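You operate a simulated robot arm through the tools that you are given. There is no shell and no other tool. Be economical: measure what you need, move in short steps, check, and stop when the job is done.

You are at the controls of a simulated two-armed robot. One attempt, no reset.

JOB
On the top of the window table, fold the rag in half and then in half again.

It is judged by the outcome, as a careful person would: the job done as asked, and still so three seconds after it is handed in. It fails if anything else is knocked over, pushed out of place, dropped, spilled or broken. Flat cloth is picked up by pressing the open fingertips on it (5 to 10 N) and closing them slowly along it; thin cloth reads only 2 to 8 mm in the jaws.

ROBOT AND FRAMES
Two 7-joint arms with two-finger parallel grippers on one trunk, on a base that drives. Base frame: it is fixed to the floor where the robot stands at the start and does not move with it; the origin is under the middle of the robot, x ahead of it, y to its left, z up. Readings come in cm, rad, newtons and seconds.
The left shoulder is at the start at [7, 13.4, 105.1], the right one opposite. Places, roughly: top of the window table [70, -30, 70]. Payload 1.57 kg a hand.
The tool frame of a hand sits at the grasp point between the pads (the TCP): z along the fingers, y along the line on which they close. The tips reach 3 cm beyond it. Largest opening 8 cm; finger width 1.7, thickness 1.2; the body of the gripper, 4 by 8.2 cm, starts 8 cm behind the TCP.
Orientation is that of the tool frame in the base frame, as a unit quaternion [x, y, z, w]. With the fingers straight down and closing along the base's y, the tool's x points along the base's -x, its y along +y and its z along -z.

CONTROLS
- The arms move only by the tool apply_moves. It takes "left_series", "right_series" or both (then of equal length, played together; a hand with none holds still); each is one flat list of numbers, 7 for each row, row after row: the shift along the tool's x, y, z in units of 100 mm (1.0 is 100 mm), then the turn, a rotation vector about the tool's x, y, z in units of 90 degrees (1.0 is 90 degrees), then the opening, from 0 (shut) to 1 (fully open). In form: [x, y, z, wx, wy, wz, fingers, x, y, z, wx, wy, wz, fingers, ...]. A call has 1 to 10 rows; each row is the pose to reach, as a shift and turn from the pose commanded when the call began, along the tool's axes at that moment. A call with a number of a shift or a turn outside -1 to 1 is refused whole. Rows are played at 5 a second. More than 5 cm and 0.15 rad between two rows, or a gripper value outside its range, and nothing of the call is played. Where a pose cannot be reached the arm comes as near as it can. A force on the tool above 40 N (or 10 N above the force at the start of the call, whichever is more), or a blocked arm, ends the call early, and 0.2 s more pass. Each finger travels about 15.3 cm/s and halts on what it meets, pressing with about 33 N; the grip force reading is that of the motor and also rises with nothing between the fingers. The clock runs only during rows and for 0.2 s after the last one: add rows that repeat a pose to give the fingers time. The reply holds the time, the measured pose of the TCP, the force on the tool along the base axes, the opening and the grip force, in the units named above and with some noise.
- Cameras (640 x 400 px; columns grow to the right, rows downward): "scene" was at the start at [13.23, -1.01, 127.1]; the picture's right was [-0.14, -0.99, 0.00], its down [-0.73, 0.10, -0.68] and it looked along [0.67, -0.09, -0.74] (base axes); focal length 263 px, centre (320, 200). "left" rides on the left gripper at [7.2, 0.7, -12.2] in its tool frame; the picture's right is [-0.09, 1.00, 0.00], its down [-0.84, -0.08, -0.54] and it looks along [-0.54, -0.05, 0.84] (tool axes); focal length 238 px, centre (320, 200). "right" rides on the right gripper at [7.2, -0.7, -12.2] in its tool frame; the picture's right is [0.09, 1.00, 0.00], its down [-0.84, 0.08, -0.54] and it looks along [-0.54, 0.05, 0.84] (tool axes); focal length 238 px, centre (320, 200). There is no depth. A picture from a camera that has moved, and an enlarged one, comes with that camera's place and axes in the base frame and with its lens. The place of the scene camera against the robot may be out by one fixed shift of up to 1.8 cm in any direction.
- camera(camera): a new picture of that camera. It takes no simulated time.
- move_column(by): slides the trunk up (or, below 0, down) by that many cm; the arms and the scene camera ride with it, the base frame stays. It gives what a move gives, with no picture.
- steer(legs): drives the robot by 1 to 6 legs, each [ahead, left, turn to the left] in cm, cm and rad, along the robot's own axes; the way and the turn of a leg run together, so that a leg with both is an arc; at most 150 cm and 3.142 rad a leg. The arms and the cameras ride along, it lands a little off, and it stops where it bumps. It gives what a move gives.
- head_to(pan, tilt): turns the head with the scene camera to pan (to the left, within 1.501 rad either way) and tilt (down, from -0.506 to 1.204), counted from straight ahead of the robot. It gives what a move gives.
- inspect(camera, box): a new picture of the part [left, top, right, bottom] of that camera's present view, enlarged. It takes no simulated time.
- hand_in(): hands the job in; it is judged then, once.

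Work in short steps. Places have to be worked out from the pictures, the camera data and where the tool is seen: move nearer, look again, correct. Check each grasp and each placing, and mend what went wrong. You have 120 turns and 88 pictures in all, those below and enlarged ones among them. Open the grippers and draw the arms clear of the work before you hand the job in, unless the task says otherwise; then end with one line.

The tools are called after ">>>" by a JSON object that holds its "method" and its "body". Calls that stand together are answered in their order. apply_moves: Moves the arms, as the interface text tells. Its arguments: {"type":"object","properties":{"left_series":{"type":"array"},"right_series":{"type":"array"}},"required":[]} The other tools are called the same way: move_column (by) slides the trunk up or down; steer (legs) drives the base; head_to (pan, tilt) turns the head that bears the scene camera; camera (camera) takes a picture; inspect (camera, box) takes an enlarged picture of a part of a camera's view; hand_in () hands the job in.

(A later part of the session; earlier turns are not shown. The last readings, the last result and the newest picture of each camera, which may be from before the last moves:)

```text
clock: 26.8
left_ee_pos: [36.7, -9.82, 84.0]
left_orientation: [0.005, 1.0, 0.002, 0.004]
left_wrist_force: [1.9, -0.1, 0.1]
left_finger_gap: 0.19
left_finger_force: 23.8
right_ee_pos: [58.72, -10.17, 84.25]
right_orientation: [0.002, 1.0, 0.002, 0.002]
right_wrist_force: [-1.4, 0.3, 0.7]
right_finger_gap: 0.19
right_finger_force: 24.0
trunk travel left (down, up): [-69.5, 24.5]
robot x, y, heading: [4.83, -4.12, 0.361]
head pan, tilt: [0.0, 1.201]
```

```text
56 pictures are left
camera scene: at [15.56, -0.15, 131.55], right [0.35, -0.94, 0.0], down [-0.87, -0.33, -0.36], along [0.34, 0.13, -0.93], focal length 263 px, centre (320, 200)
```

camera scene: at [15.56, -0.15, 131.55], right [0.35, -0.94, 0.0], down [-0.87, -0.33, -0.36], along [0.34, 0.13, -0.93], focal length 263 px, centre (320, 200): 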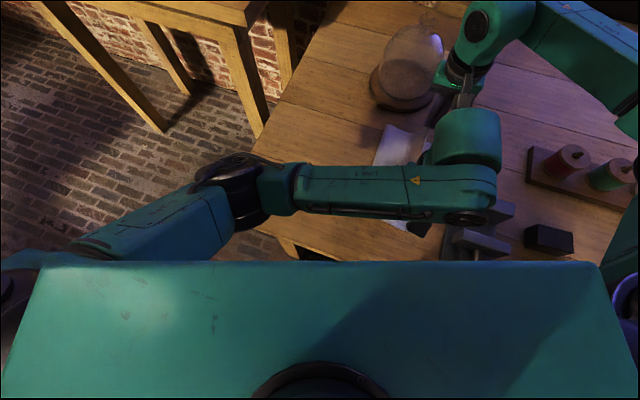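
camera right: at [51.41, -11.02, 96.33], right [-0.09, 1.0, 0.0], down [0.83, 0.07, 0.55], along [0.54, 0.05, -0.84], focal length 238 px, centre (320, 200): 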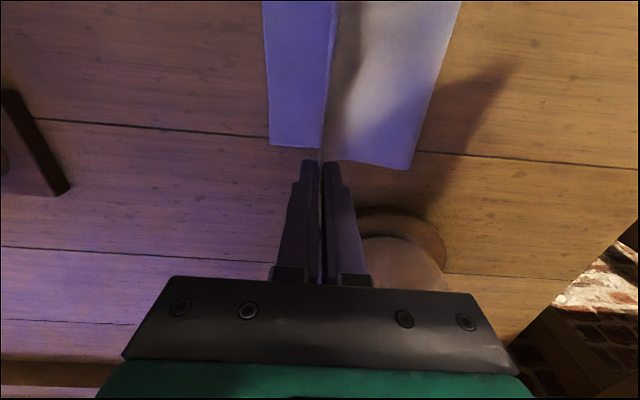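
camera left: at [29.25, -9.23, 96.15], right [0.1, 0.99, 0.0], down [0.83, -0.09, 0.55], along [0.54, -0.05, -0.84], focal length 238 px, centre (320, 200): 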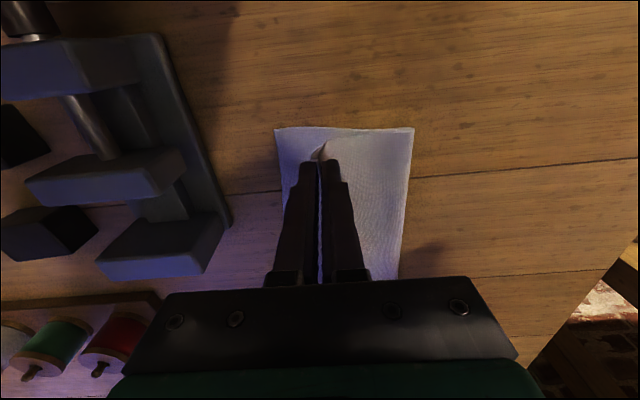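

The rag's right edge is at y≈−15.1 (far) and −13.8 (near). I'll lay the held edge onto it, with pinch points at about y=−13.2 and −12.0.

>>> {"method": "apply_moves", "body": {"left_series": [0, -0.12, 0.15, 0, 0, 0, 0, 0, -0.2, 0.3, 0, 0, 0, 0, 0, -0.23, 0.45, 0, 0, 0, 0, 0, -0.22, 0.58, 0, 0, 0, 0, 0, -0.22, 0.63, 0, 0, 0, 0], "right_series": [0, -0.15, 0.15, 0, 0, 0, 0, 0, -0.27, 0.3, 0, 0, 0, 0, 0, -0.31, 0.45, 0, 0, 0, 0, 0, -0.3, 0.6, 0, 0, 0, 0, 0, -0.3, 0.65, 0, 0, 0, 0]}}

>>> {"method": "camera", "body": {"camera": "left"}}

>>> {"method": "camera", "body": {"camera": "right"}}

```text
clock: 28.0
left_ee_pos: [37.63, -10.79, 77.81]
left_orientation: [-0.001, 1.0, 0.008, 0.012]
left_wrist_force: [0.5, -1.0, 0.2]
left_finger_gap: 0.22
left_finger_force: 23.5
right_ee_pos: [58.39, -13.14, 77.75]
right_orientation: [0.003, 1.0, 0.003, 0.003]
right_wrist_force: [-0.4, 2.2, 6.6]
right_finger_gap: 0.22
right_finger_force: 24.0
trunk travel left (down, up): [-69.5, 24.5]
robot x, y, heading: [5.22, -4.03, 0.355]
head pan, tilt: [0.0, 1.201]
```

```text
55 pictures are left
camera left: at [30.06, -10.55, 89.78], right [0.09, 1.0, 0.02], down [0.82, -0.08, 0.56], along [0.56, -0.03, -0.83], focal length 238 px, centre (320, 200)
```

left: 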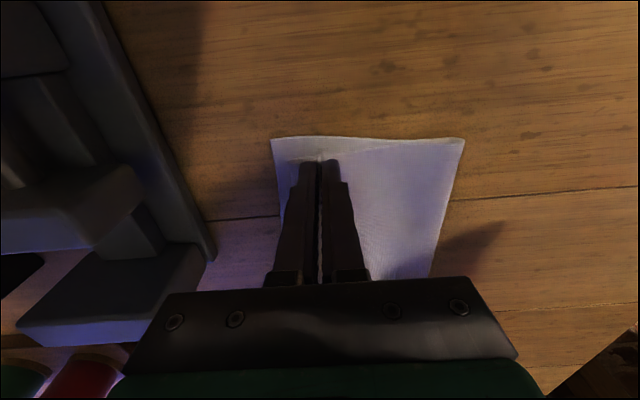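

```text
54 pictures are left
camera right: at [51.18, -13.87, 89.92], right [-0.09, 1.0, 0.0], down [0.83, 0.07, 0.55], along [0.55, 0.05, -0.84], focal length 238 px, centre (320, 200)
```

right: 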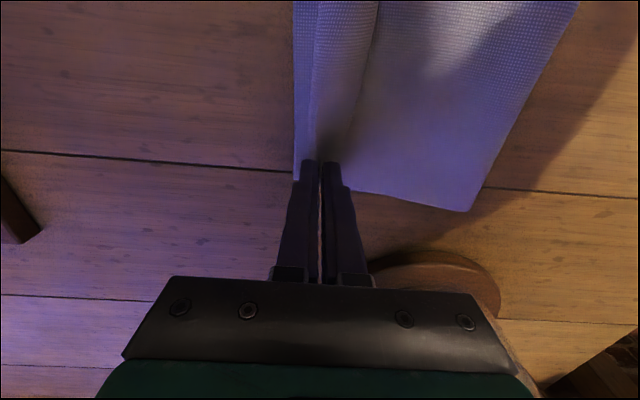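

The right hand is in place. The left stopped about 1 cm short, so I'll try to push it the last bit.

>>> {"method": "apply_moves", "body": {"left_series": [0.04, -0.06, -0.03, 0, 0, 0, 0, 0.09, -0.13, -0.03, 0, 0, 0, 0, 0.09, -0.13, 0.0, 0, 0, 0, 0]}}

```text
clock: 28.8
left_ee_pos: [38.47, -9.61, 77.37]
left_orientation: [-0.017, 0.999, 0.032, 0.026]
left_wrist_force: [2.6, -2.6, 16.5]
left_finger_gap: 0.23
left_finger_force: 23.5
right_ee_pos: [58.36, -13.19, 77.61]
right_orientation: [0.002, 1.0, 0.001, 0.002]
right_wrist_force: [-0.1, 0.6, 0.1]
right_finger_gap: 0.23
right_finger_force: 23.9
trunk travel left (down, up): [-69.5, 24.5]
robot x, y, heading: [4.87, -3.69, 0.358]
head pan, tilt: [0.0, 1.201]
```

The left arm is joint-limited and drifting the wrong way. I'll release the right corner and lift that hand, relax the left back up slightly, then shift the whole base so the left hand carries its corner into place.

>>> {"method": "apply_moves", "body": {"left_series": [-0.05, 0.06, -0.1, 0, 0, 0, 0, -0.1, 0.13, -0.2, 0, 0, 0, 0, -0.15, 0.2, -0.2, 0, 0, 0, 0, -0.15, 0.2, -0.2, 0, 0, 0, 0, -0.15, 0.2, -0.2, 0, 0, 0, 0, -0.15, 0.2, -0.2, 0, 0, 0, 0, -0.15, 0.2, -0.2, 0, 0, 0, 0], "right_series": [0, 0, 0.02, 0, 0, 0, 0.05, 0, 0, 0.02, 0, 0, 0, 0.1, 0, 0, 0.0, 0, 0, 0, 0.16, 0, 0, -0.1, 0, 0, 0, 0.2, 0, 0, -0.3, 0, 0, 0, 0.2, 0, 0, -0.6, 0, 0, 0, 0.2, 0, 0, -0.9, 0, 0, 0, 0.2]}}

>>> {"method": "camera", "body": {"camera": "left"}}

>>> {"method": "camera", "body": {"camera": "right"}}

```text
clock: 30.4
left_ee_pos: [38.78, -7.41, 78.25]
left_orientation: [-0.019, 0.999, 0.035, 0.006]
left_wrist_force: [-0.2, 0.5, -0.5]
left_finger_gap: 0.21
left_finger_force: 23.9
right_ee_pos: [58.3, -13.16, 86.57]
right_orientation: [0.002, 1.0, 0.001, 0.001]
right_wrist_force: [-0.7, 0.4, 0.5]
right_finger_gap: 1.61
right_finger_force: 0.1
trunk travel left (down, up): [-69.5, 24.5]
robot x, y, heading: [5.07, -3.89, 0.361]
head pan, tilt: [0.0, 1.201]
```

```text
53 pictures are left
camera left: at [31.28, -7.93, 90.35], right [0.05, 1.0, 0.07], down [0.83, -0.08, 0.55], along [0.55, 0.03, -0.83], focal length 238 px, centre (320, 200)
```

left: 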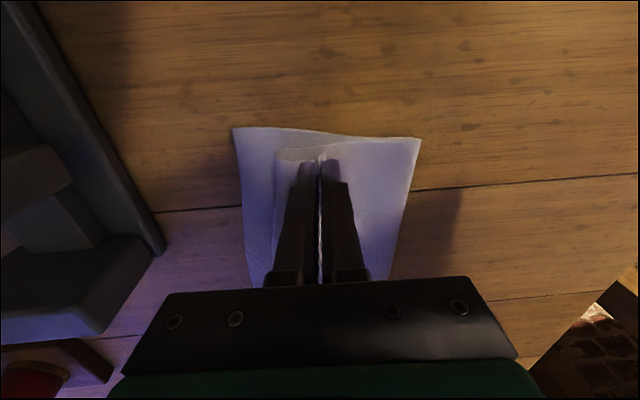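

```text
52 pictures are left
camera right: at [51.12, -13.92, 98.72], right [-0.09, 1.0, 0.0], down [0.84, 0.07, 0.55], along [0.54, 0.05, -0.84], focal length 238 px, centre (320, 200)
```

right: 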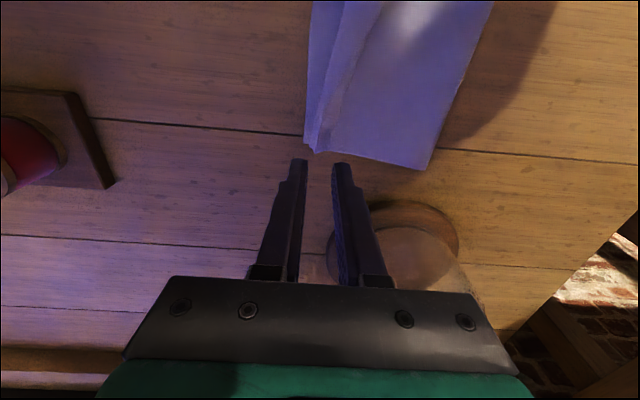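

The right corner is laid. The left-held corner needs to move by about (−1.6, −3), and I'll do that by shifting the base.

>>> {"method": "steer", "body": {"legs": [[-2.6, -2.3, 0]]}}

>>> {"method": "camera", "body": {"camera": "left"}}

```text
clock: 31.3
left_ee_pos: [37.01, -10.19, 77.86]
left_orientation: [-0.019, 0.999, 0.035, 0.001]
left_wrist_force: [0.2, -0.2, 0.7]
left_finger_gap: 0.22
left_finger_force: 24.0
right_ee_pos: [56.81, -15.91, 86.39]
right_orientation: [0.001, 1.0, 0.001, 0.002]
right_wrist_force: [-0.3, 0.5, -0.5]
right_finger_gap: 1.62
right_finger_force: 0.1
trunk travel left (down, up): [-69.5, 24.5]
robot x, y, heading: [3.49, -7.36, 0.356]
head pan, tilt: [0.0, 1.201]
```

```text
51 pictures are left
camera left: at [29.58, -10.77, 90.08], right [0.05, 1.0, 0.07], down [0.84, -0.08, 0.54], along [0.54, 0.03, -0.84], focal length 238 px, centre (320, 200)
```

left: 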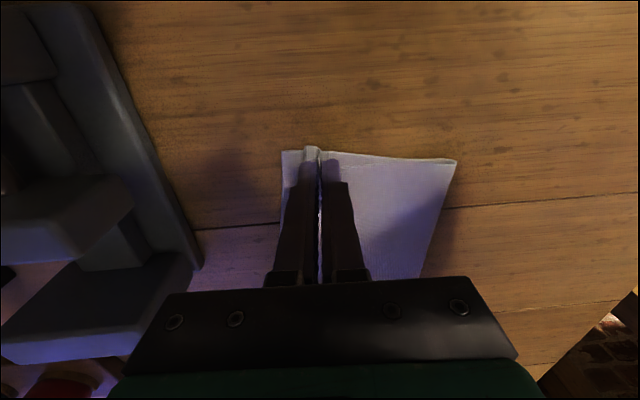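

The flap is now nearly over the corner. I'll lower slightly, open gently and lift the left hand off.

>>> {"method": "apply_moves", "body": {"left_series": [0, -0.02, 0.04, 0, 0, 0, 0.0, 0, -0.02, 0.06, 0, 0, 0, 0.05, 0, -0.02, 0.05, 0, 0, 0, 0.1, 0, 0, 0.0, 0, 0, 0, 0.16, 0, 0, -0.2, 0, 0, 0, 0.2, 0, 0, -0.5, 0, 0, 0, 0.2, 0, 0, -0.9, 0, 0, 0, 0.2]}}

>>> {"method": "camera", "body": {"camera": "left"}}

>>> {"method": "camera", "body": {"camera": "scene"}}

```text
clock: 32.9
left_ee_pos: [36.71, -11.12, 86.86]
left_orientation: [-0.019, 0.999, 0.036, 0.002]
left_wrist_force: [0.7, -1.1, 0.2]
left_finger_gap: 1.61
left_finger_force: 0.1
right_ee_pos: [56.72, -16.07, 86.36]
right_orientation: [0.002, 1.0, 0.001, 0.002]
right_wrist_force: [-0.8, 0.1, 0.2]
right_finger_gap: 1.57
right_finger_force: 0.1
trunk travel left (down, up): [-69.5, 24.5]
robot x, y, heading: [3.53, -7.0, 0.36]
head pan, tilt: [0.0, 1.201]
```

```text
50 pictures are left
camera left: at [29.42, -11.68, 99.04], right [0.05, 1.0, 0.07], down [0.84, -0.08, 0.54], along [0.54, 0.03, -0.84], focal length 238 px, centre (320, 200)
```

left: 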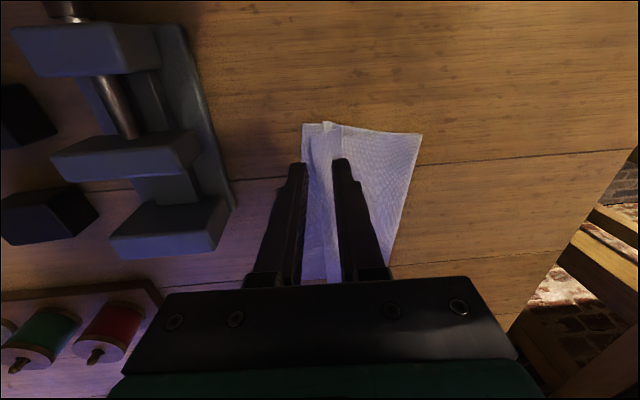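

```text
49 pictures are left
camera scene: at [13.95, -3.06, 131.54], right [0.35, -0.94, 0.0], down [-0.87, -0.33, -0.36], along [0.34, 0.13, -0.93], focal length 263 px, centre (320, 200)
```

scene: 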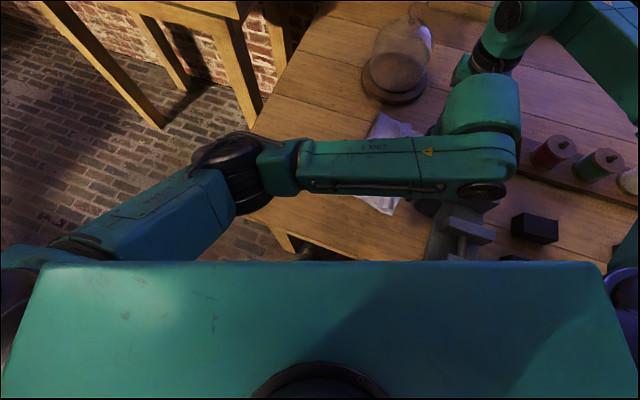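

Released. I'll move the left arm aside to see the result.

>>> {"method": "apply_moves", "body": {"left_series": [0, 0.3, -0.2, 0, 0, 0, 0.2, 0, 0.65, -0.4, 0, 0, 0, 0.2, 0, 1.0, -0.4, 0, 0, 0, 0.2], "right_series": [0, -0.2, -0.3, 0, 0, 0, 0.2, 0, -0.4, -0.5, 0, 0, 0, 0.2, 0, -0.6, -0.5, 0, 0, 0, 0.2]}}

>>> {"method": "apply_moves", "body": {"left_series": [0, 0.4, 0, 0, 0, 0, 0.2, 0, 0.8, 0, 0, 0, 0, 0.2, 0, 1.0, 0, 0, 0, 0, 0.2]}}

>>> {"method": "inspect", "body": {"camera": "scene", "box": [280, 50, 520, 200]}}

>>> {"method": "camera", "body": {"camera": "right"}}

```text
clock: 33.7
left_ee_pos: [36.48, -1.24, 91.74]
left_orientation: [-0.019, 0.999, 0.036, 0.003]
left_wrist_force: [-0.8, 0.5, 0.2]
left_finger_gap: 1.61
left_finger_force: 0.2
right_ee_pos: [56.74, -22.15, 91.48]
right_orientation: [0.002, 1.0, 0.003, 0.002]
right_wrist_force: [0.4, 0.6, 0.1]
right_finger_gap: 1.62
right_finger_force: 0.1
trunk travel left (down, up): [-69.5, 24.5]
robot x, y, heading: [3.63, -6.75, 0.353]
head pan, tilt: [0.0, 1.201]
```

```text
clock: 34.5
left_ee_pos: [36.1, 8.71, 92.31]
left_orientation: [-0.018, 0.999, 0.036, 0.003]
left_wrist_force: [0.7, -0.4, -1.1]
left_finger_gap: 1.6
left_finger_force: 0.1
right_ee_pos: [56.85, -22.06, 91.48]
right_orientation: [0.002, 1.0, 0.001, 0.002]
right_wrist_force: [0.1, 0.1, 0.8]
right_finger_gap: 1.61
right_finger_force: 0.1
trunk travel left (down, up): [-69.5, 24.5]
robot x, y, heading: [3.62, -7.1, 0.353]
head pan, tilt: [0.0, 1.201]
```

```text
2.67 times, centred on (400, 125) of scene
camera zoom: at [13.9, -3.12, 131.55], right [0.35, -0.94, 0.0], down [-0.87, -0.33, -0.36], along [0.34, 0.13, -0.93], focal length 702 px, centre (107, 400)
```

zoom: 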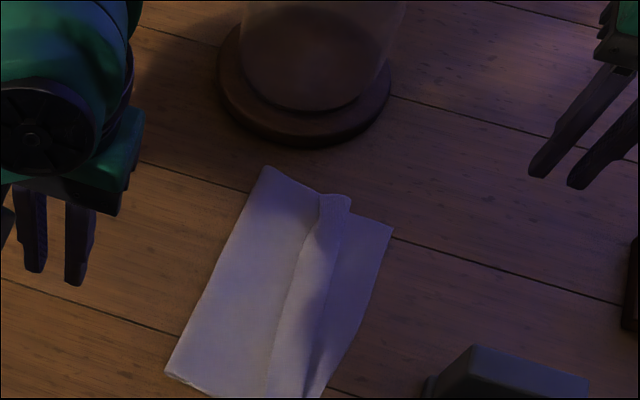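

```text
47 pictures are left
camera right: at [49.61, -22.89, 103.65], right [-0.09, 1.0, 0.0], down [0.83, 0.07, 0.55], along [0.54, 0.05, -0.84], focal length 238 px, centre (320, 200)
```

right: 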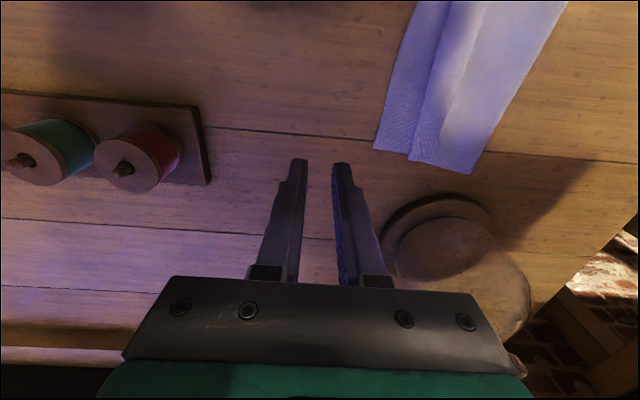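

The upper layer seems to lie short of the right edge, with a ridge. I'll move the left hand clear and turn the robot back to face the table for a square view.

>>> {"method": "apply_moves", "body": {"left_series": [0, 0.4, 0, 0, 0, 0, 0.2, 0, 0.8, 0, 0, 0, 0, 0.2, 0, 1.0, 0, 0, 0, 0, 0.2]}}

>>> {"method": "steer", "body": {"legs": [[0, 0, -0.355]]}}

>>> {"method": "inspect", "body": {"camera": "scene", "box": [240, 70, 400, 170]}}

>>> {"method": "camera", "body": {"camera": "scene"}}

```text
clock: 35.3
left_ee_pos: [35.83, 18.74, 93.1]
left_orientation: [-0.018, 0.999, 0.036, 0.003]
left_wrist_force: [-0.2, -0.7, 0.2]
left_finger_gap: 1.6
left_finger_force: 0.1
right_ee_pos: [56.77, -22.14, 91.37]
right_orientation: [0.002, 1.0, 0.002, 0.002]
right_wrist_force: [-0.6, 0.4, -1.0]
right_finger_gap: 1.6
right_finger_force: 0.1
trunk travel left (down, up): [-69.5, 24.5]
robot x, y, heading: [3.51, -7.0, 0.354]
head pan, tilt: [0.0, 1.201]
```

```text
clock: 36.8
left_ee_pos: [42.89, 5.54, 93.06]
left_orientation: [0.163, 0.986, 0.035, 0.009]
left_wrist_force: [0.7, 0.2, 0.2]
left_finger_gap: 1.59
left_finger_force: 0.1
right_ee_pos: [47.94, -40.11, 91.44]
right_orientation: [0.184, 0.983, 0.001, 0.003]
right_wrist_force: [0.1, -0.8, 0.1]
right_finger_gap: 1.58
right_finger_force: 0.0
trunk travel left (down, up): [-69.5, 24.5]
robot x, y, heading: [3.43, -7.38, -0.008]
head pan, tilt: [0.0, 1.201]
```

```text
4.00 times, centred on (320, 120) of scene
camera zoom: at [14.58, -6.9, 131.55], right [-0.01, -1.0, 0.0], down [-0.93, 0.01, -0.36], along [0.36, 0.0, -0.93], focal length 1053 px, centre (320, 520)
```

zoom: 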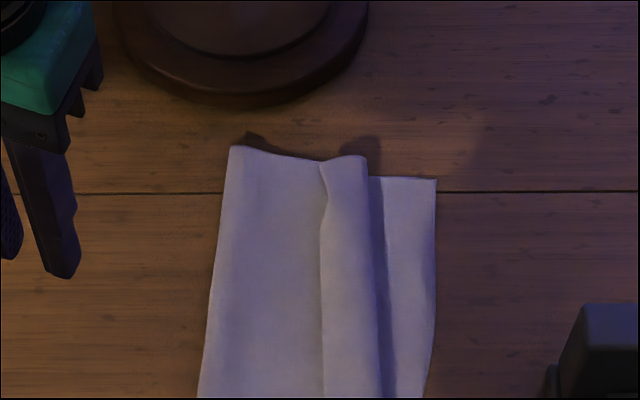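

```text
45 pictures are left
camera scene: at [14.58, -6.9, 131.55], right [-0.01, -1.0, 0.0], down [-0.93, 0.01, -0.36], along [0.36, 0.0, -0.93], focal length 263 px, centre (320, 200)
```

scene: 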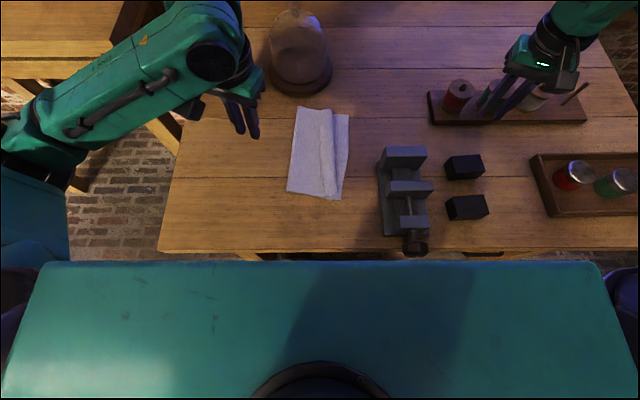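

The upper layer's free edge seems folded back on itself in a strip about 2.7 cm wide. I'll bring the left wrist camera over for a close look.

>>> {"method": "apply_moves", "body": {"left_series": [-0.1, 0, -0.1, 0, 0, -0.07, 0.2, -0.3, 0, -0.2, 0, 0, -0.14, 0.2, -0.3, -0.3, -0.3, 0, 0, -0.21, 0.2, -0.3, -0.6, -0.3, 0, 0, -0.21, 0.2]}}

>>> {"method": "camera", "body": {"camera": "left"}}

>>> {"method": "inspect", "body": {"camera": "scene", "box": [270, 100, 370, 210]}}

```text
clock: 37.8
left_ee_pos: [43.65, -1.2, 95.72]
left_orientation: [-0.002, 0.999, 0.034, 0.015]
left_wrist_force: [-0.1, 0.0, 0.6]
left_finger_gap: 1.59
left_finger_force: 0.1
right_ee_pos: [47.93, -40.24, 91.44]
right_orientation: [0.183, 0.983, 0.002, 0.001]
right_wrist_force: [0.3, 0.3, -0.7]
right_finger_gap: 1.62
right_finger_force: 0.0
trunk travel left (down, up): [-69.5, 24.5]
robot x, y, heading: [3.78, -7.07, -0.008]
head pan, tilt: [0.0, 1.201]
```

```text
44 pictures are left
camera left: at [35.97, -1.53, 107.71], right [0.09, 0.99, 0.07], down [0.82, -0.11, 0.56], along [0.56, 0.01, -0.83], focal length 238 px, centre (320, 200)
```

left: 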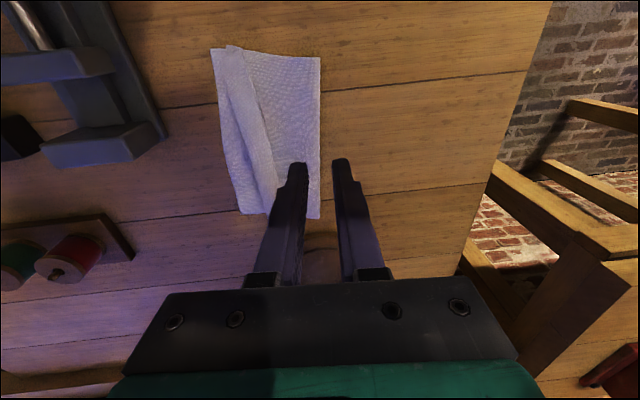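

```text
3.64 times, centred on (320, 155) of scene
camera zoom: at [14.59, -7.02, 131.55], right [-0.01, -1.0, 0.0], down [-0.93, 0.01, -0.36], along [0.36, 0.0, -0.93], focal length 957 px, centre (320, 364)
```

zoom: 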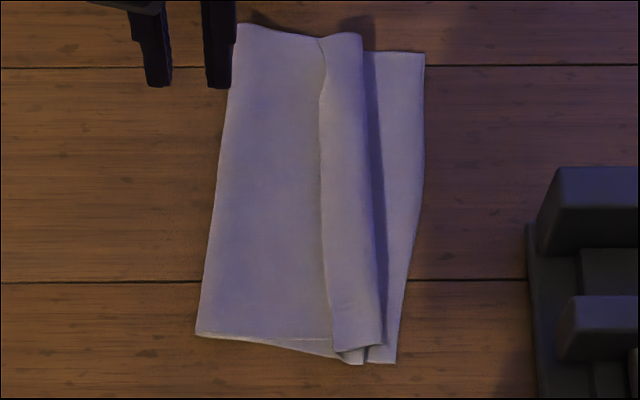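

The strip is the free edge lying folded back on top; unrolled, it would line up with the right edge. I'll use the left hand with closed tips to drag it to the right, starting at the far end.

>>> {"method": "apply_moves", "body": {"left_series": [-0.3, -0.15, 0, 0.02, 0.01, 0, 0.1, -0.6, -0.3, 0.1, 0.043, 0.019, 0.003, 0.0, -0.9, -0.5, 0.3, 0.043, 0.019, 0.003, 0, -0.9, -0.6, 0.6, 0.043, 0.019, 0.003, 0, -0.9, -0.6, 0.6, 0.043, 0.019, 0.003, 0]}}

>>> {"method": "camera", "body": {"camera": "left"}}

```text
clock: 39.0
left_ee_pos: [52.62, -6.72, 89.45]
left_orientation: [0.001, 1.0, -0.001, 0.0]
left_wrist_force: [-0.1, 0.2, 0.1]
left_finger_gap: 0.0
left_finger_force: 21.7
right_ee_pos: [47.8, -40.12, 91.51]
right_orientation: [0.184, 0.983, 0.001, 0.002]
right_wrist_force: [0.9, -0.4, -1.3]
right_finger_gap: 1.61
right_finger_force: 0.1
trunk travel left (down, up): [-69.5, 24.5]
robot x, y, heading: [3.55, -7.01, -0.01]
head pan, tilt: [0.0, 1.201]
```

```text
42 pictures are left
camera left: at [45.53, -6.13, 101.68], right [0.09, 1.0, 0.0], down [0.84, -0.08, 0.54], along [0.54, -0.05, -0.84], focal length 238 px, centre (320, 200)
```

left: 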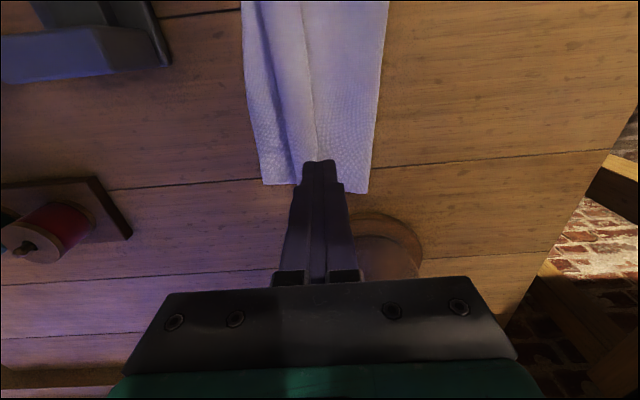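

The strip's free edge is at y≈−7.5 and its crease at y≈−10. I'll position over the far part of the strip and descend.

>>> {"method": "apply_moves", "body": {"left_series": [-0.2, -0.1, 0.3, 0, 0, 0, 0, -0.44, -0.17, 0.6, 0, 0, 0, 0, -0.44, -0.17, 0.9, 0, 0, 0, 0, -0.44, -0.17, 1.0, 0, 0, 0, 0]}}

>>> {"method": "apply_moves", "body": {"left_series": [0, 0, 0.1, 0, 0, 0, 0, 0, 0, 0.15, 0, 0, 0, 0]}}

>>> {"method": "camera", "body": {"camera": "left"}}

```text
clock: 40.0
left_ee_pos: [57.36, -8.58, 79.51]
left_orientation: [0.002, 1.0, -0.001, 0.0]
left_wrist_force: [-0.2, -0.6, -0.3]
left_finger_gap: 0.0
left_finger_force: 21.5
right_ee_pos: [47.92, -40.19, 91.47]
right_orientation: [0.183, 0.983, 0.001, 0.002]
right_wrist_force: [-0.4, -1.5, -0.7]
right_finger_gap: 1.58
right_finger_force: 0.0
trunk travel left (down, up): [-69.5, 24.5]
robot x, y, heading: [3.48, -7.06, -0.005]
head pan, tilt: [0.0, 1.201]
```

```text
clock: 40.6
left_ee_pos: [57.21, -8.53, 77.87]
left_orientation: [0.001, 1.0, -0.001, 0.0]
left_wrist_force: [0.8, 0.7, 0.0]
left_finger_gap: 0.01
left_finger_force: 21.3
right_ee_pos: [47.99, -40.12, 91.4]
right_orientation: [0.183, 0.983, 0.002, 0.001]
right_wrist_force: [0.3, 0.8, -0.1]
right_finger_gap: 1.6
right_finger_force: 0.1
trunk travel left (down, up): [-69.5, 24.5]
robot x, y, heading: [3.68, -6.8, -0.006]
head pan, tilt: [0.0, 1.201]
```

```text
41 pictures are left
camera left: at [50.0, -7.96, 90.11], right [0.09, 1.0, 0.0], down [0.84, -0.08, 0.54], along [0.54, -0.05, -0.84], focal length 238 px, centre (320, 200)
```

left: 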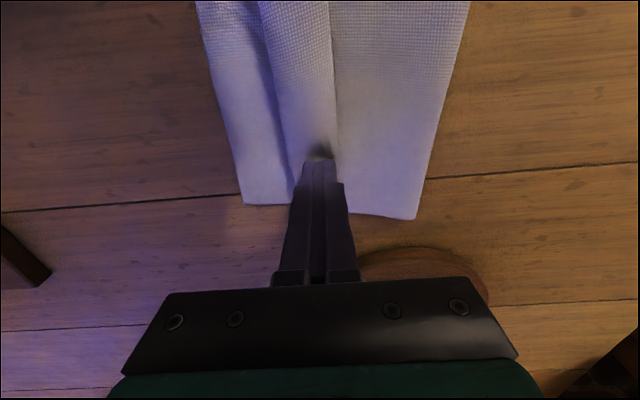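

The tip is right over the strip near its free edge. I'll touch down lightly.

>>> {"method": "apply_moves", "body": {"left_series": [0, 0, 0.03, 0, 0, 0, 0, 0, 0, 0.045, 0, 0, 0, 0]}}

```text
clock: 41.2
left_ee_pos: [57.26, -8.56, 77.69]
left_orientation: [0.001, 1.0, -0.001, 0.0]
left_wrist_force: [0.6, 0.0, 0.0]
left_finger_gap: 0.01
left_finger_force: 21.6
right_ee_pos: [47.89, -40.13, 91.43]
right_orientation: [0.183, 0.983, 0.002, 0.003]
right_wrist_force: [0.0, 0.2, 0.6]
right_finger_gap: 1.61
right_finger_force: 0.1
trunk travel left (down, up): [-69.5, 24.5]
robot x, y, heading: [3.85, -7.03, -0.005]
head pan, tilt: [0.0, 1.201]
```

>>> {"method": "apply_moves", "body": {"left_series": [0, 0, 0.015, 0, 0, 0, 0, 0, 0, 0.025, 0, 0, 0, 0]}}

```text
clock: 41.8
left_ee_pos: [57.23, -8.65, 77.49]
left_orientation: [0.0, 1.0, -0.001, 0.0]
left_wrist_force: [-0.1, 1.1, 3.9]
left_finger_gap: 0.02
left_finger_force: 21.7
right_ee_pos: [47.85, -40.19, 91.48]
right_orientation: [0.183, 0.983, 0.002, 0.003]
right_wrist_force: [-0.1, 0.2, 0.6]
right_finger_gap: 1.62
right_finger_force: 0.0
trunk travel left (down, up): [-69.5, 24.5]
robot x, y, heading: [3.85, -6.69, -0.012]
head pan, tilt: [0.0, 1.201]
```

At 3.9 N there's light contact. I'll drag slowly to the right by 5 cm.

>>> {"method": "apply_moves", "body": {"left_series": [0, -0.06, 0.005, 0, 0, 0, 0, 0, -0.13, 0.007, 0, 0, 0, 0, 0, -0.2, 0.01, 0, 0, 0, 0, 0, -0.27, 0.012, 0, 0, 0, 0, 0, -0.34, 0.015, 0, 0, 0, 0, 0, -0.41, 0.015, 0, 0, 0, 0, 0, -0.48, 0.015, 0, 0, 0, 0]}}

>>> {"method": "camera", "body": {"camera": "left"}}

```text
clock: 43.4
left_ee_pos: [56.91, -13.43, 77.34]
left_orientation: [0.008, 1.0, -0.003, 0.001]
left_wrist_force: [-0.2, 1.7, 6.1]
left_finger_gap: 0.0
left_finger_force: 21.3
left hand out of reach, approached as far as the arm can: row 7
right_ee_pos: [47.84, -40.15, 91.39]
right_orientation: [0.183, 0.983, 0.002, 0.003]
right_wrist_force: [0.2, -0.3, 0.1]
right_finger_gap: 1.58
right_finger_force: 0.1
trunk travel left (down, up): [-69.5, 24.5]
robot x, y, heading: [3.86, -7.04, -0.008]
head pan, tilt: [0.0, 1.201]
```

```text
40 pictures are left
camera left: at [49.68, -12.6, 89.53], right [0.11, 0.99, -0.01], down [0.83, -0.09, 0.55], along [0.54, -0.07, -0.84], focal length 238 px, centre (320, 200)
```

left: 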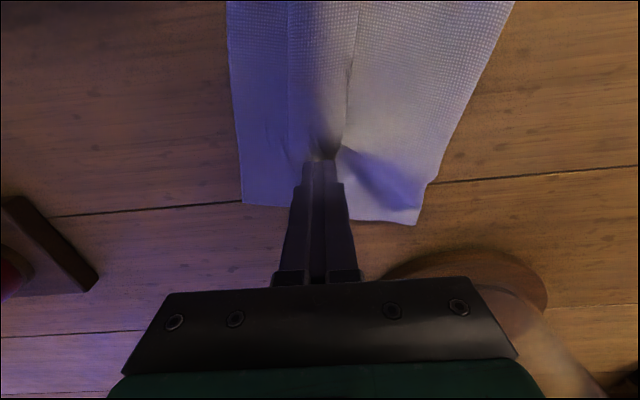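

The whole cloth slid with the finger rather than just the strip. I'll lift and look at the state.

>>> {"method": "apply_moves", "body": {"left_series": [0, 0, -0.3, 0, 0, 0, 0, 0, 0.2, -0.6, 0, 0, 0, 0, 0, 0.6, -0.9, 0, 0, 0, 0, 0, 1.0, -1.0, 0, 0, 0, 0]}}

>>> {"method": "apply_moves", "body": {"left_series": [0.2, 0.3, 0, 0, 0, 0, 0, 0.4, 0.7, 0, 0, 0, 0, 0, 0.4, 1.0, -0.2, 0, 0, 0, 0]}}

>>> {"method": "inspect", "body": {"camera": "scene", "box": [260, 90, 390, 210]}}

```text
clock: 44.4
left_ee_pos: [57.2, -3.04, 87.14]
left_orientation: [0.0, 1.0, -0.001, 0.0]
left_wrist_force: [-0.3, 0.5, -0.6]
left_finger_gap: 0.0
left_finger_force: 20.8
right_ee_pos: [47.95, -40.04, 91.43]
right_orientation: [0.183, 0.983, 0.0, 0.003]
right_wrist_force: [0.0, -0.2, -0.6]
right_finger_gap: 1.61
right_finger_force: 0.1
trunk travel left (down, up): [-69.5, 24.5]
robot x, y, heading: [3.73, -6.91, -0.003]
head pan, tilt: [0.0, 1.201]
```

```text
clock: 45.2
left_ee_pos: [53.11, 6.76, 88.94]
left_orientation: [0.001, 1.0, -0.001, -0.001]
left_wrist_force: [-0.1, -0.6, 0.5]
left_finger_gap: 0.0
left_finger_force: 20.9
right_ee_pos: [47.95, -40.19, 91.51]
right_orientation: [0.184, 0.983, 0.001, 0.002]
right_wrist_force: [0.1, 0.6, -0.3]
right_finger_gap: 1.59
right_finger_force: 0.0
trunk travel left (down, up): [-69.5, 24.5]
robot x, y, heading: [3.55, -6.95, -0.01]
head pan, tilt: [0.0, 1.201]
```

```text
3.33 times, centred on (325, 150) of scene
camera zoom: at [14.58, -6.89, 131.55], right [-0.01, -1.0, 0.0], down [-0.93, 0.01, -0.36], along [0.36, 0.0, -0.93], focal length 877 px, centre (303, 367)
```

zoom: 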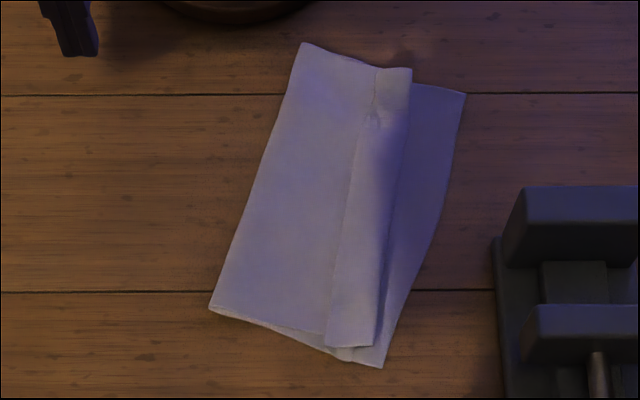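

I'll zoom in to determine whether the strip's outer line is a free edge or a crease.

>>> {"method": "inspect", "body": {"camera": "scene", "box": [320, 100, 360, 125]}}

>>> {"method": "inspect", "body": {"camera": "scene", "box": [310, 175, 350, 203]}}

```text
16.00 times, centred on (340, 112) of scene
camera zoom: at [14.58, -6.89, 131.55], right [-0.01, -1.0, 0.0], down [-0.93, 0.01, -0.36], along [0.36, 0.0, -0.93], focal length 4211 px, centre (0, 1600)
```

zoom: 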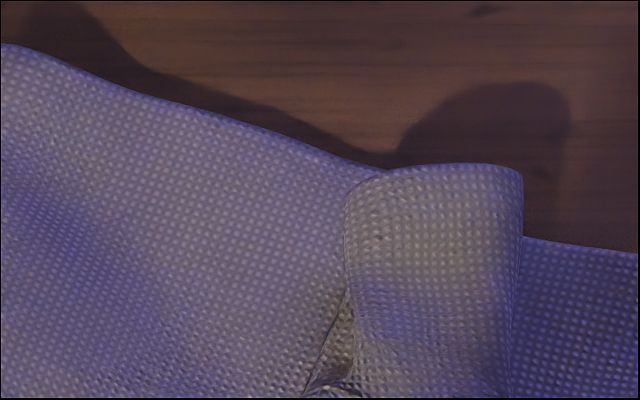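

```text
14.29 times, centred on (330, 189) of scene
camera zoom: at [14.58, -6.89, 131.55], right [-0.01, -1.0, 0.0], down [-0.93, 0.01, -0.36], along [0.36, 0.0, -0.93], focal length 3760 px, centre (177, 357)
```

zoom: 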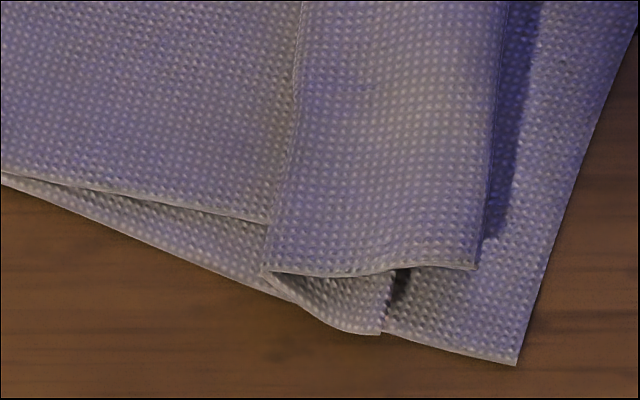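

The pleat is Z-shaped: the free edge is on the outside, and the slack was caused by too wide a pinch. I'll re-pinch that edge at both ends with a narrow opening, lift, and lay it down again properly. First, bring the right hand over.

>>> {"method": "apply_moves", "body": {"right_series": [0, 0, -0.3, 0, 0, -0.06, 0.12, 0, 0.4, -0.5, 0, 0, -0.12, 0.12, 0, 0.75, -0.5, 0, 0, -0.12, 0.12, 0, 0.95, -0.5, 0, 0, -0.12, 0.12]}}

>>> {"method": "apply_moves", "body": {"right_series": [-0.1, 0.4, 0, 0, 0, 0, 0.12, -0.25, 0.8, 0, 0, 0, 0, 0.12, -0.25, 0.85, 0, 0, 0, 0, 0.12], "left_series": [0.3, -0.3, 0, 0, 0, 0, 0.12, 0.6, -0.6, 0, 0, 0, 0, 0.12, 0.72, -0.9, 0, 0, 0, 0, 0.12]}}

>>> {"method": "apply_moves", "body": {"right_series": [-0.1, 0.4, 0.2, 0, 0, 0, 0.12, -0.25, 0.8, 0.4, 0, 0, 0, 0.12, -0.25, 0.85, 0.8, 0, 0, 0, 0.12, -0.25, 0.85, 1.0, 0, 0, 0, 0.12], "left_series": [0.3, -0.3, 0, 0, 0, 0, 0.12, 0.6, -0.6, 0.1, 0, 0, 0, 0.12, 0.72, -0.9, 0.3, 0, 0, 0, 0.12, 0.72, -0.9, 0.4, 0, 0, 0, 0.12]}}

>>> {"method": "camera", "body": {"camera": "right"}}

>>> {"method": "camera", "body": {"camera": "left"}}

```text
clock: 46.2
left_ee_pos: [53.23, 6.75, 89.1]
left_orientation: [0.001, 1.0, 0.0, 0.0]
left_wrist_force: [0.4, 0.1, -1.1]
left_finger_gap: 0.0
left_finger_force: 20.9
right_ee_pos: [51.21, -31.26, 96.34]
right_orientation: [0.091, 0.996, 0.001, 0.002]
right_wrist_force: [0.4, -0.9, 0.2]
right_finger_gap: 0.94
right_finger_force: 0.1
trunk travel left (down, up): [-69.5, 24.5]
robot x, y, heading: [3.66, -7.1, -0.01]
head pan, tilt: [0.0, 1.201]
```

```text
clock: 47.0
left_ee_pos: [45.76, -2.58, 89.21]
left_orientation: [0.001, 1.0, 0.0, 0.0]
left_wrist_force: [-0.7, 0.9, -0.2]
left_finger_gap: 0.97
left_finger_force: 0.1
right_ee_pos: [55.24, -23.52, 96.31]
right_orientation: [0.091, 0.996, 0.002, 0.003]
right_wrist_force: [-0.5, -1.1, -0.1]
right_finger_gap: 0.97
right_finger_force: 0.1
trunk travel left (down, up): [-69.5, 24.5]
robot x, y, heading: [3.72, -6.79, -0.009]
head pan, tilt: [0.0, 1.201]
```

```text
clock: 48.0
left_ee_pos: [38.56, -11.32, 85.2]
left_orientation: [0.0, 1.0, -0.002, 0.0]
left_wrist_force: [-1.1, -0.1, -1.4]
left_finger_gap: 0.97
left_finger_force: 0.1
right_ee_pos: [59.3, -15.36, 86.43]
right_orientation: [0.09, 0.996, 0.0, 0.002]
right_wrist_force: [-0.1, -0.1, 0.3]
right_finger_gap: 0.93
right_finger_force: 0.1
trunk travel left (down, up): [-69.5, 24.5]
robot x, y, heading: [3.41, -7.04, -0.01]
head pan, tilt: [0.0, 1.201]
```

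```text
36 pictures are left
camera right: at [52.01, -14.77, 98.67], right [0.09, 1.0, 0.0], down [0.83, -0.07, 0.55], along [0.54, -0.05, -0.84], focal length 238 px, centre (320, 200)
```

right: 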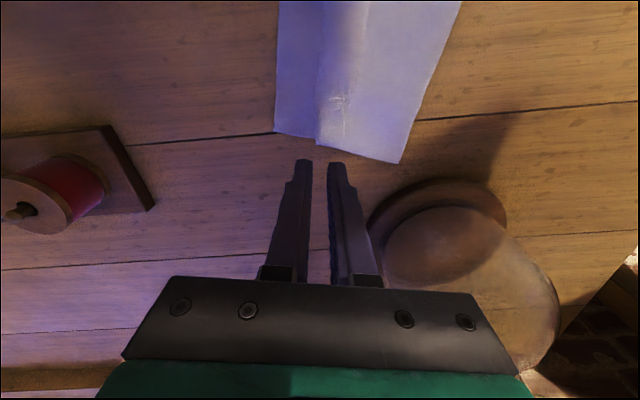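

```text
35 pictures are left
camera left: at [31.29, -10.78, 97.46], right [0.09, 1.0, 0.0], down [0.84, -0.08, 0.54], along [0.54, -0.05, -0.84], focal length 238 px, centre (320, 200)
```

left: 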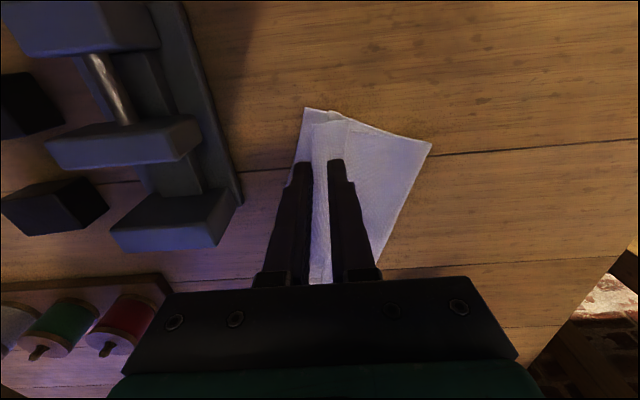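

The free edge is at (60.3,−16.0) far and (37.1,−12.1) near. I'll shift each hand just inside it and descend.

>>> {"method": "apply_moves", "body": {"right_series": [0.06, 0.06, 0.3, 0, 0, 0, 0.1, 0.06, 0.06, 0.6, 0, 0, 0, 0.1, 0.06, 0.06, 0.8, 0, 0, 0, 0.1, 0.06, 0.06, 0.84, 0, 0, 0, 0.1], "left_series": [0, 0.04, 0.3, 0, 0, 0, 0.1, 0, 0.04, 0.5, 0, 0, 0, 0.1, 0, 0.04, 0.68, 0, 0, 0, 0.1, 0, 0.04, 0.72, 0, 0, 0, 0.1]}}

>>> {"method": "camera", "body": {"camera": "right"}}

>>> {"method": "camera", "body": {"camera": "left"}}

```text
clock: 49.0
left_ee_pos: [38.57, -10.9, 78.1]
left_orientation: [0.0, 1.0, -0.001, 0.0]
left_wrist_force: [0.3, -0.9, -0.6]
left_finger_gap: 0.8
left_finger_force: 0.1
right_ee_pos: [58.9, -14.62, 77.82]
right_orientation: [0.089, 0.996, 0.001, 0.002]
right_wrist_force: [0.2, -0.2, 0.1]
right_finger_gap: 0.81
right_finger_force: 0.1
trunk travel left (down, up): [-69.5, 24.5]
robot x, y, heading: [3.46, -6.54, -0.009]
head pan, tilt: [0.0, 1.201]
```

```text
34 pictures are left
camera right: at [51.66, -14.18, 90.14], right [0.09, 1.0, 0.0], down [0.83, -0.07, 0.55], along [0.54, -0.05, -0.84], focal length 238 px, centre (320, 200)
```

right: 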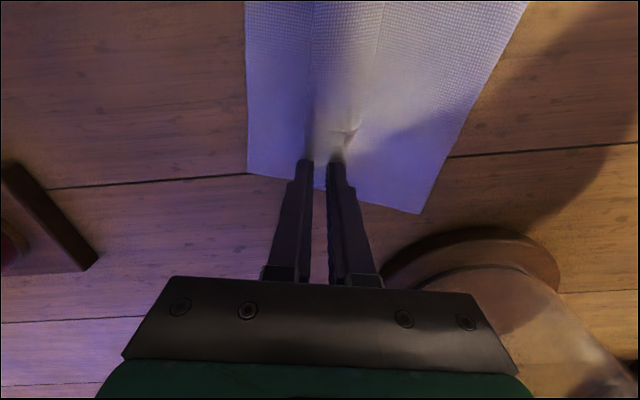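

```text
33 pictures are left
camera left: at [31.27, -10.41, 90.37], right [0.09, 1.0, 0.0], down [0.84, -0.08, 0.54], along [0.54, -0.05, -0.84], focal length 238 px, centre (320, 200)
```

left: 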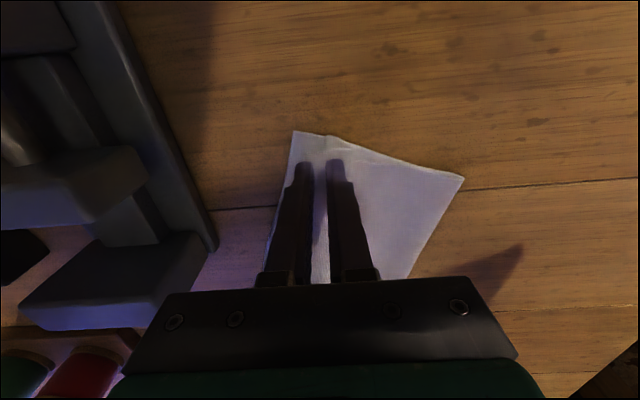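

The right's outer finger is just off the strip's free edge, so I'll shift both hands inward slightly and zoom in to verify.

>>> {"method": "apply_moves", "body": {"right_series": [0, 0.08, 0, 0, 0, 0, 0.1, 0, 0.08, 0, 0, 0, 0, 0.1], "left_series": [0, 0.03, 0.03, 0, 0, 0, 0.1, 0, 0.03, 0.03, 0, 0, 0, 0.1]}}

>>> {"method": "inspect", "body": {"camera": "right", "box": [260, 100, 380, 200]}}

>>> {"method": "inspect", "body": {"camera": "left", "box": [260, 110, 380, 210]}}

```text
clock: 49.6
left_ee_pos: [38.66, -10.72, 77.85]
left_orientation: [0.001, 1.0, -0.001, 0.0]
left_wrist_force: [-0.5, -0.7, -0.2]
left_finger_gap: 0.81
left_finger_force: 0.1
right_ee_pos: [59.09, -13.99, 77.94]
right_orientation: [0.09, 0.996, 0.002, 0.002]
right_wrist_force: [0.0, 0.0, 0.3]
right_finger_gap: 0.8
right_finger_force: 0.2
trunk travel left (down, up): [-69.5, 24.5]
robot x, y, heading: [3.65, -6.73, -0.004]
head pan, tilt: [0.0, 1.201]
```

```text
4.00 times, centred on (320, 150) of right
camera zoom: at [51.83, -13.43, 90.17], right [0.09, 1.0, 0.0], down [0.83, -0.07, 0.55], along [0.54, -0.05, -0.84], focal length 953 px, centre (320, 400)
```

zoom: 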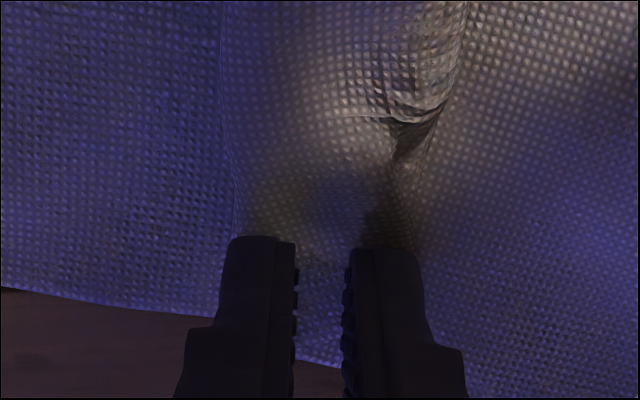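

```text
4.00 times, centred on (320, 160) of left
camera zoom: at [31.28, -10.1, 90.08], right [0.09, 1.0, 0.0], down [0.84, -0.08, 0.54], along [0.54, -0.05, -0.84], focal length 953 px, centre (320, 360)
```

zoom: 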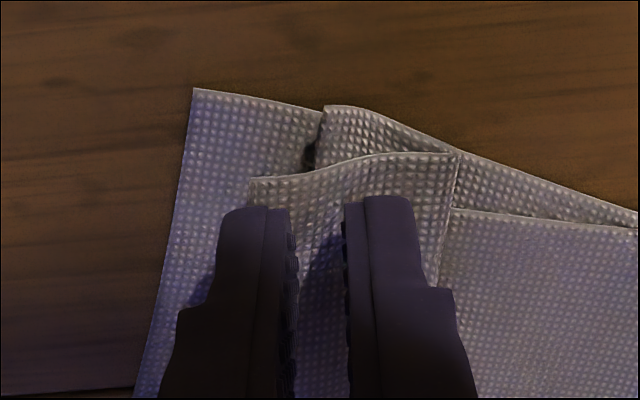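

Both finger pairs now sit neatly on the strip. I'll lower to light contact.

>>> {"method": "apply_moves", "body": {"right_series": [0, 0, 0.03, 0, 0, 0, 0.1, 0, 0, 0.045, 0, 0, 0, 0.1], "left_series": [0, 0.02, 0.02, 0, 0, 0, 0.1, 0, 0.02, 0.035, 0, 0, 0, 0.1]}}

```text
clock: 50.2
left_ee_pos: [38.47, -10.32, 77.54]
left_orientation: [0.0, 1.0, -0.001, 0.0]
left_wrist_force: [0.2, -0.5, 0.5]
left_finger_gap: 0.81
left_finger_force: 0.0
right_ee_pos: [59.02, -13.9, 77.68]
right_orientation: [0.09, 0.996, 0.0, 0.003]
right_wrist_force: [-0.4, 0.7, 0.3]
right_finger_gap: 0.8
right_finger_force: 0.0
trunk travel left (down, up): [-69.5, 24.5]
robot x, y, heading: [3.6, -6.88, -0.012]
head pan, tilt: [0.0, 1.201]
```

>>> {"method": "apply_moves", "body": {"right_series": [0, 0, 0.02, 0, 0, 0, 0.1, 0, 0, 0.035, 0, 0, 0, 0.1], "left_series": [0, 0, 0.015, 0, 0, 0, 0.1, 0, 0, 0.025, 0, 0, 0, 0.1]}}

```text
clock: 50.8
left_ee_pos: [38.49, -10.5, 77.38]
left_orientation: [0.0, 1.0, -0.002, 0.001]
left_wrist_force: [-0.8, 0.2, 6.7]
left_finger_gap: 0.81
left_finger_force: 0.4
right_ee_pos: [59.05, -13.94, 77.49]
right_orientation: [0.09, 0.996, 0.001, 0.004]
right_wrist_force: [1.3, 0.0, 5.3]
right_finger_gap: 0.77
right_finger_force: 0.1
trunk travel left (down, up): [-69.5, 24.5]
robot x, y, heading: [3.79, -7.15, -0.005]
head pan, tilt: [0.0, 1.201]
```

Forces are 6.7 and 5.3 N, good. I'll close slowly, then lift 3 cm and check.

>>> {"method": "apply_moves", "body": {"right_series": [0, 0, 0, 0, 0, 0, 0.08, 0, 0, 0, 0, 0, 0, 0.06, 0, 0, 0, 0, 0, 0, 0.04, 0, 0, 0, 0, 0, 0, 0.02, 0, 0, 0, 0, 0, 0, 0, 0, 0, 0, 0, 0, 0, 0, 0, 0, 0, 0, 0, 0, 0, 0, 0, -0.1, 0, 0, 0, 0, 0, 0, -0.3, 0, 0, 0, 0], "left_series": [0, 0, 0, 0, 0, 0, 0.08, 0, 0, 0, 0, 0, 0, 0.06, 0, 0, 0, 0, 0, 0, 0.04, 0, 0, 0, 0, 0, 0, 0.02, 0, 0, 0, 0, 0, 0, 0, 0, 0, 0, 0, 0, 0, 0, 0, 0, 0, 0, 0, 0, 0, 0, 0, -0.1, 0, 0, 0, 0, 0, 0, -0.3, 0, 0, 0, 0]}}

>>> {"method": "camera", "body": {"camera": "right"}}

>>> {"method": "camera", "body": {"camera": "left"}}

```text
clock: 52.8
left_ee_pos: [38.49, -10.48, 80.32]
left_orientation: [0.0, 1.0, 0.0, 0.001]
left_wrist_force: [-0.4, 0.6, -0.1]
left_finger_gap: 0.01
left_finger_force: 21.9
right_ee_pos: [58.8, -14.17, 80.36]
right_orientation: [0.09, 0.996, 0.0, 0.003]
right_wrist_force: [-0.6, -0.5, -0.4]
right_finger_gap: 0.01
right_finger_force: 21.1
trunk travel left (down, up): [-69.5, 24.5]
robot x, y, heading: [3.92, -6.76, -0.009]
head pan, tilt: [0.0, 1.201]
```

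```text
30 pictures are left
camera right: at [51.69, -13.54, 92.5], right [0.09, 1.0, 0.0], down [0.83, -0.07, 0.55], along [0.54, -0.05, -0.84], focal length 238 px, centre (320, 200)
```

right: 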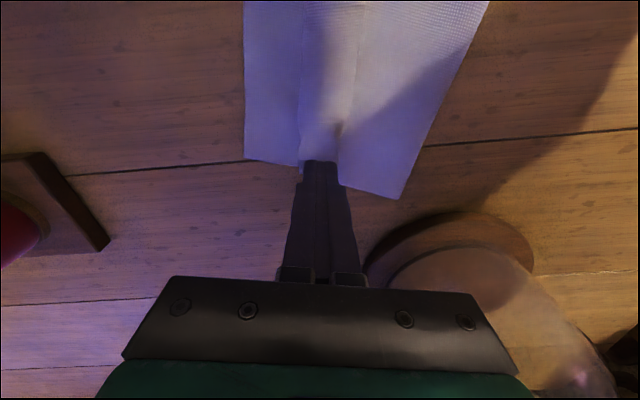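

```text
29 pictures are left
camera left: at [31.22, -9.86, 92.55], right [0.09, 1.0, 0.0], down [0.84, -0.08, 0.54], along [0.54, -0.05, -0.84], focal length 238 px, centre (320, 200)
```

left: 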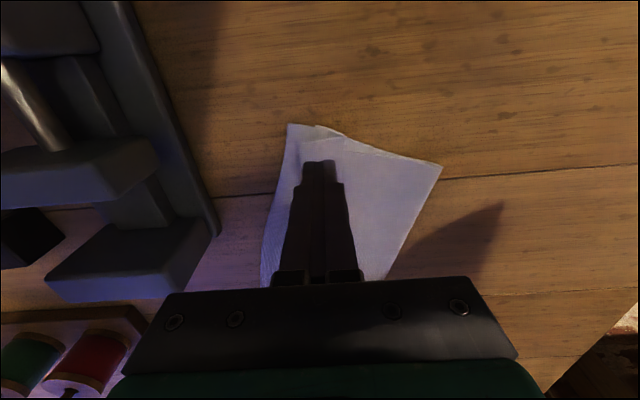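

Nothing was caught; the opening was too narrow. I'll retry with a 1.6 cm opening, shifted 0.4 cm inward, and a slightly firmer press.

>>> {"method": "apply_moves", "body": {"right_series": [0, 0.04, 0, 0, 0, 0, 0.1, 0, 0.04, 0.1, 0, 0, 0, 0.2, 0, 0.04, 0.25, 0, 0, 0, 0.2, 0, 0.04, 0.3, 0, 0, 0, 0.2, 0, 0.04, 0.31, 0, 0, 0, 0.2], "left_series": [0, 0.04, 0, 0, 0, 0, 0.1, 0, 0.04, 0.1, 0, 0, 0, 0.2, 0, 0.04, 0.25, 0, 0, 0, 0.2, 0, 0.04, 0.3, 0, 0, 0, 0.2, 0, 0.04, 0.305, 0, 0, 0, 0.2]}}

```text
clock: 54.0
left_ee_pos: [38.48, -10.05, 77.32]
left_orientation: [0.001, 1.0, 0.0, 0.001]
left_wrist_force: [0.9, 0.5, 5.7]
left_finger_gap: 1.6
left_finger_force: 0.1
right_ee_pos: [59.03, -13.54, 77.38]
right_orientation: [0.091, 0.996, 0.001, 0.003]
right_wrist_force: [0.8, -1.5, 10.5]
right_finger_gap: 1.59
right_finger_force: 0.1
trunk travel left (down, up): [-69.5, 24.5]
robot x, y, heading: [3.72, -6.78, -0.007]
head pan, tilt: [0.0, 1.201]
```

Forces are 5.7 and 10.5 N. I'll press the left a hair more and close slowly.

>>> {"method": "apply_moves", "body": {"right_series": [0, 0, 0, 0, 0, 0, 0.2, 0, 0, 0, 0, 0, 0, 0.17, 0, 0, 0, 0, 0, 0, 0.14, 0, 0, 0, 0, 0, 0, 0.11, 0, 0, 0, 0, 0, 0, 0.08, 0, 0, 0, 0, 0, 0, 0.05, 0, 0, 0, 0, 0, 0, 0.02, 0, 0, 0, 0, 0, 0, 0, 0, 0, 0, 0, 0, 0, 0], "left_series": [0, 0, 0.01, 0, 0, 0, 0.2, 0, 0, 0.01, 0, 0, 0, 0.17, 0, 0, 0.01, 0, 0, 0, 0.14, 0, 0, 0.01, 0, 0, 0, 0.11, 0, 0, 0.01, 0, 0, 0, 0.08, 0, 0, 0.01, 0, 0, 0, 0.05, 0, 0, 0.01, 0, 0, 0, 0.02, 0, 0, 0.01, 0, 0, 0, 0, 0, 0, 0.01, 0, 0, 0, 0]}}

```text
clock: 56.0
left_ee_pos: [38.36, -9.97, 77.35]
left_orientation: [0.001, 1.0, -0.002, 0.002]
left_wrist_force: [4.1, -1.3, 22.7]
left_finger_gap: 0.0
left_finger_force: 21.3
right_ee_pos: [58.89, -13.51, 77.4]
right_orientation: [0.09, 0.996, 0.001, 0.005]
right_wrist_force: [0.3, -0.6, 12.4]
right_finger_gap: 0.23
right_finger_force: 23.5
trunk travel left (down, up): [-69.5, 24.5]
robot x, y, heading: [3.43, -7.01, -0.004]
head pan, tilt: [0.0, 1.201]
```

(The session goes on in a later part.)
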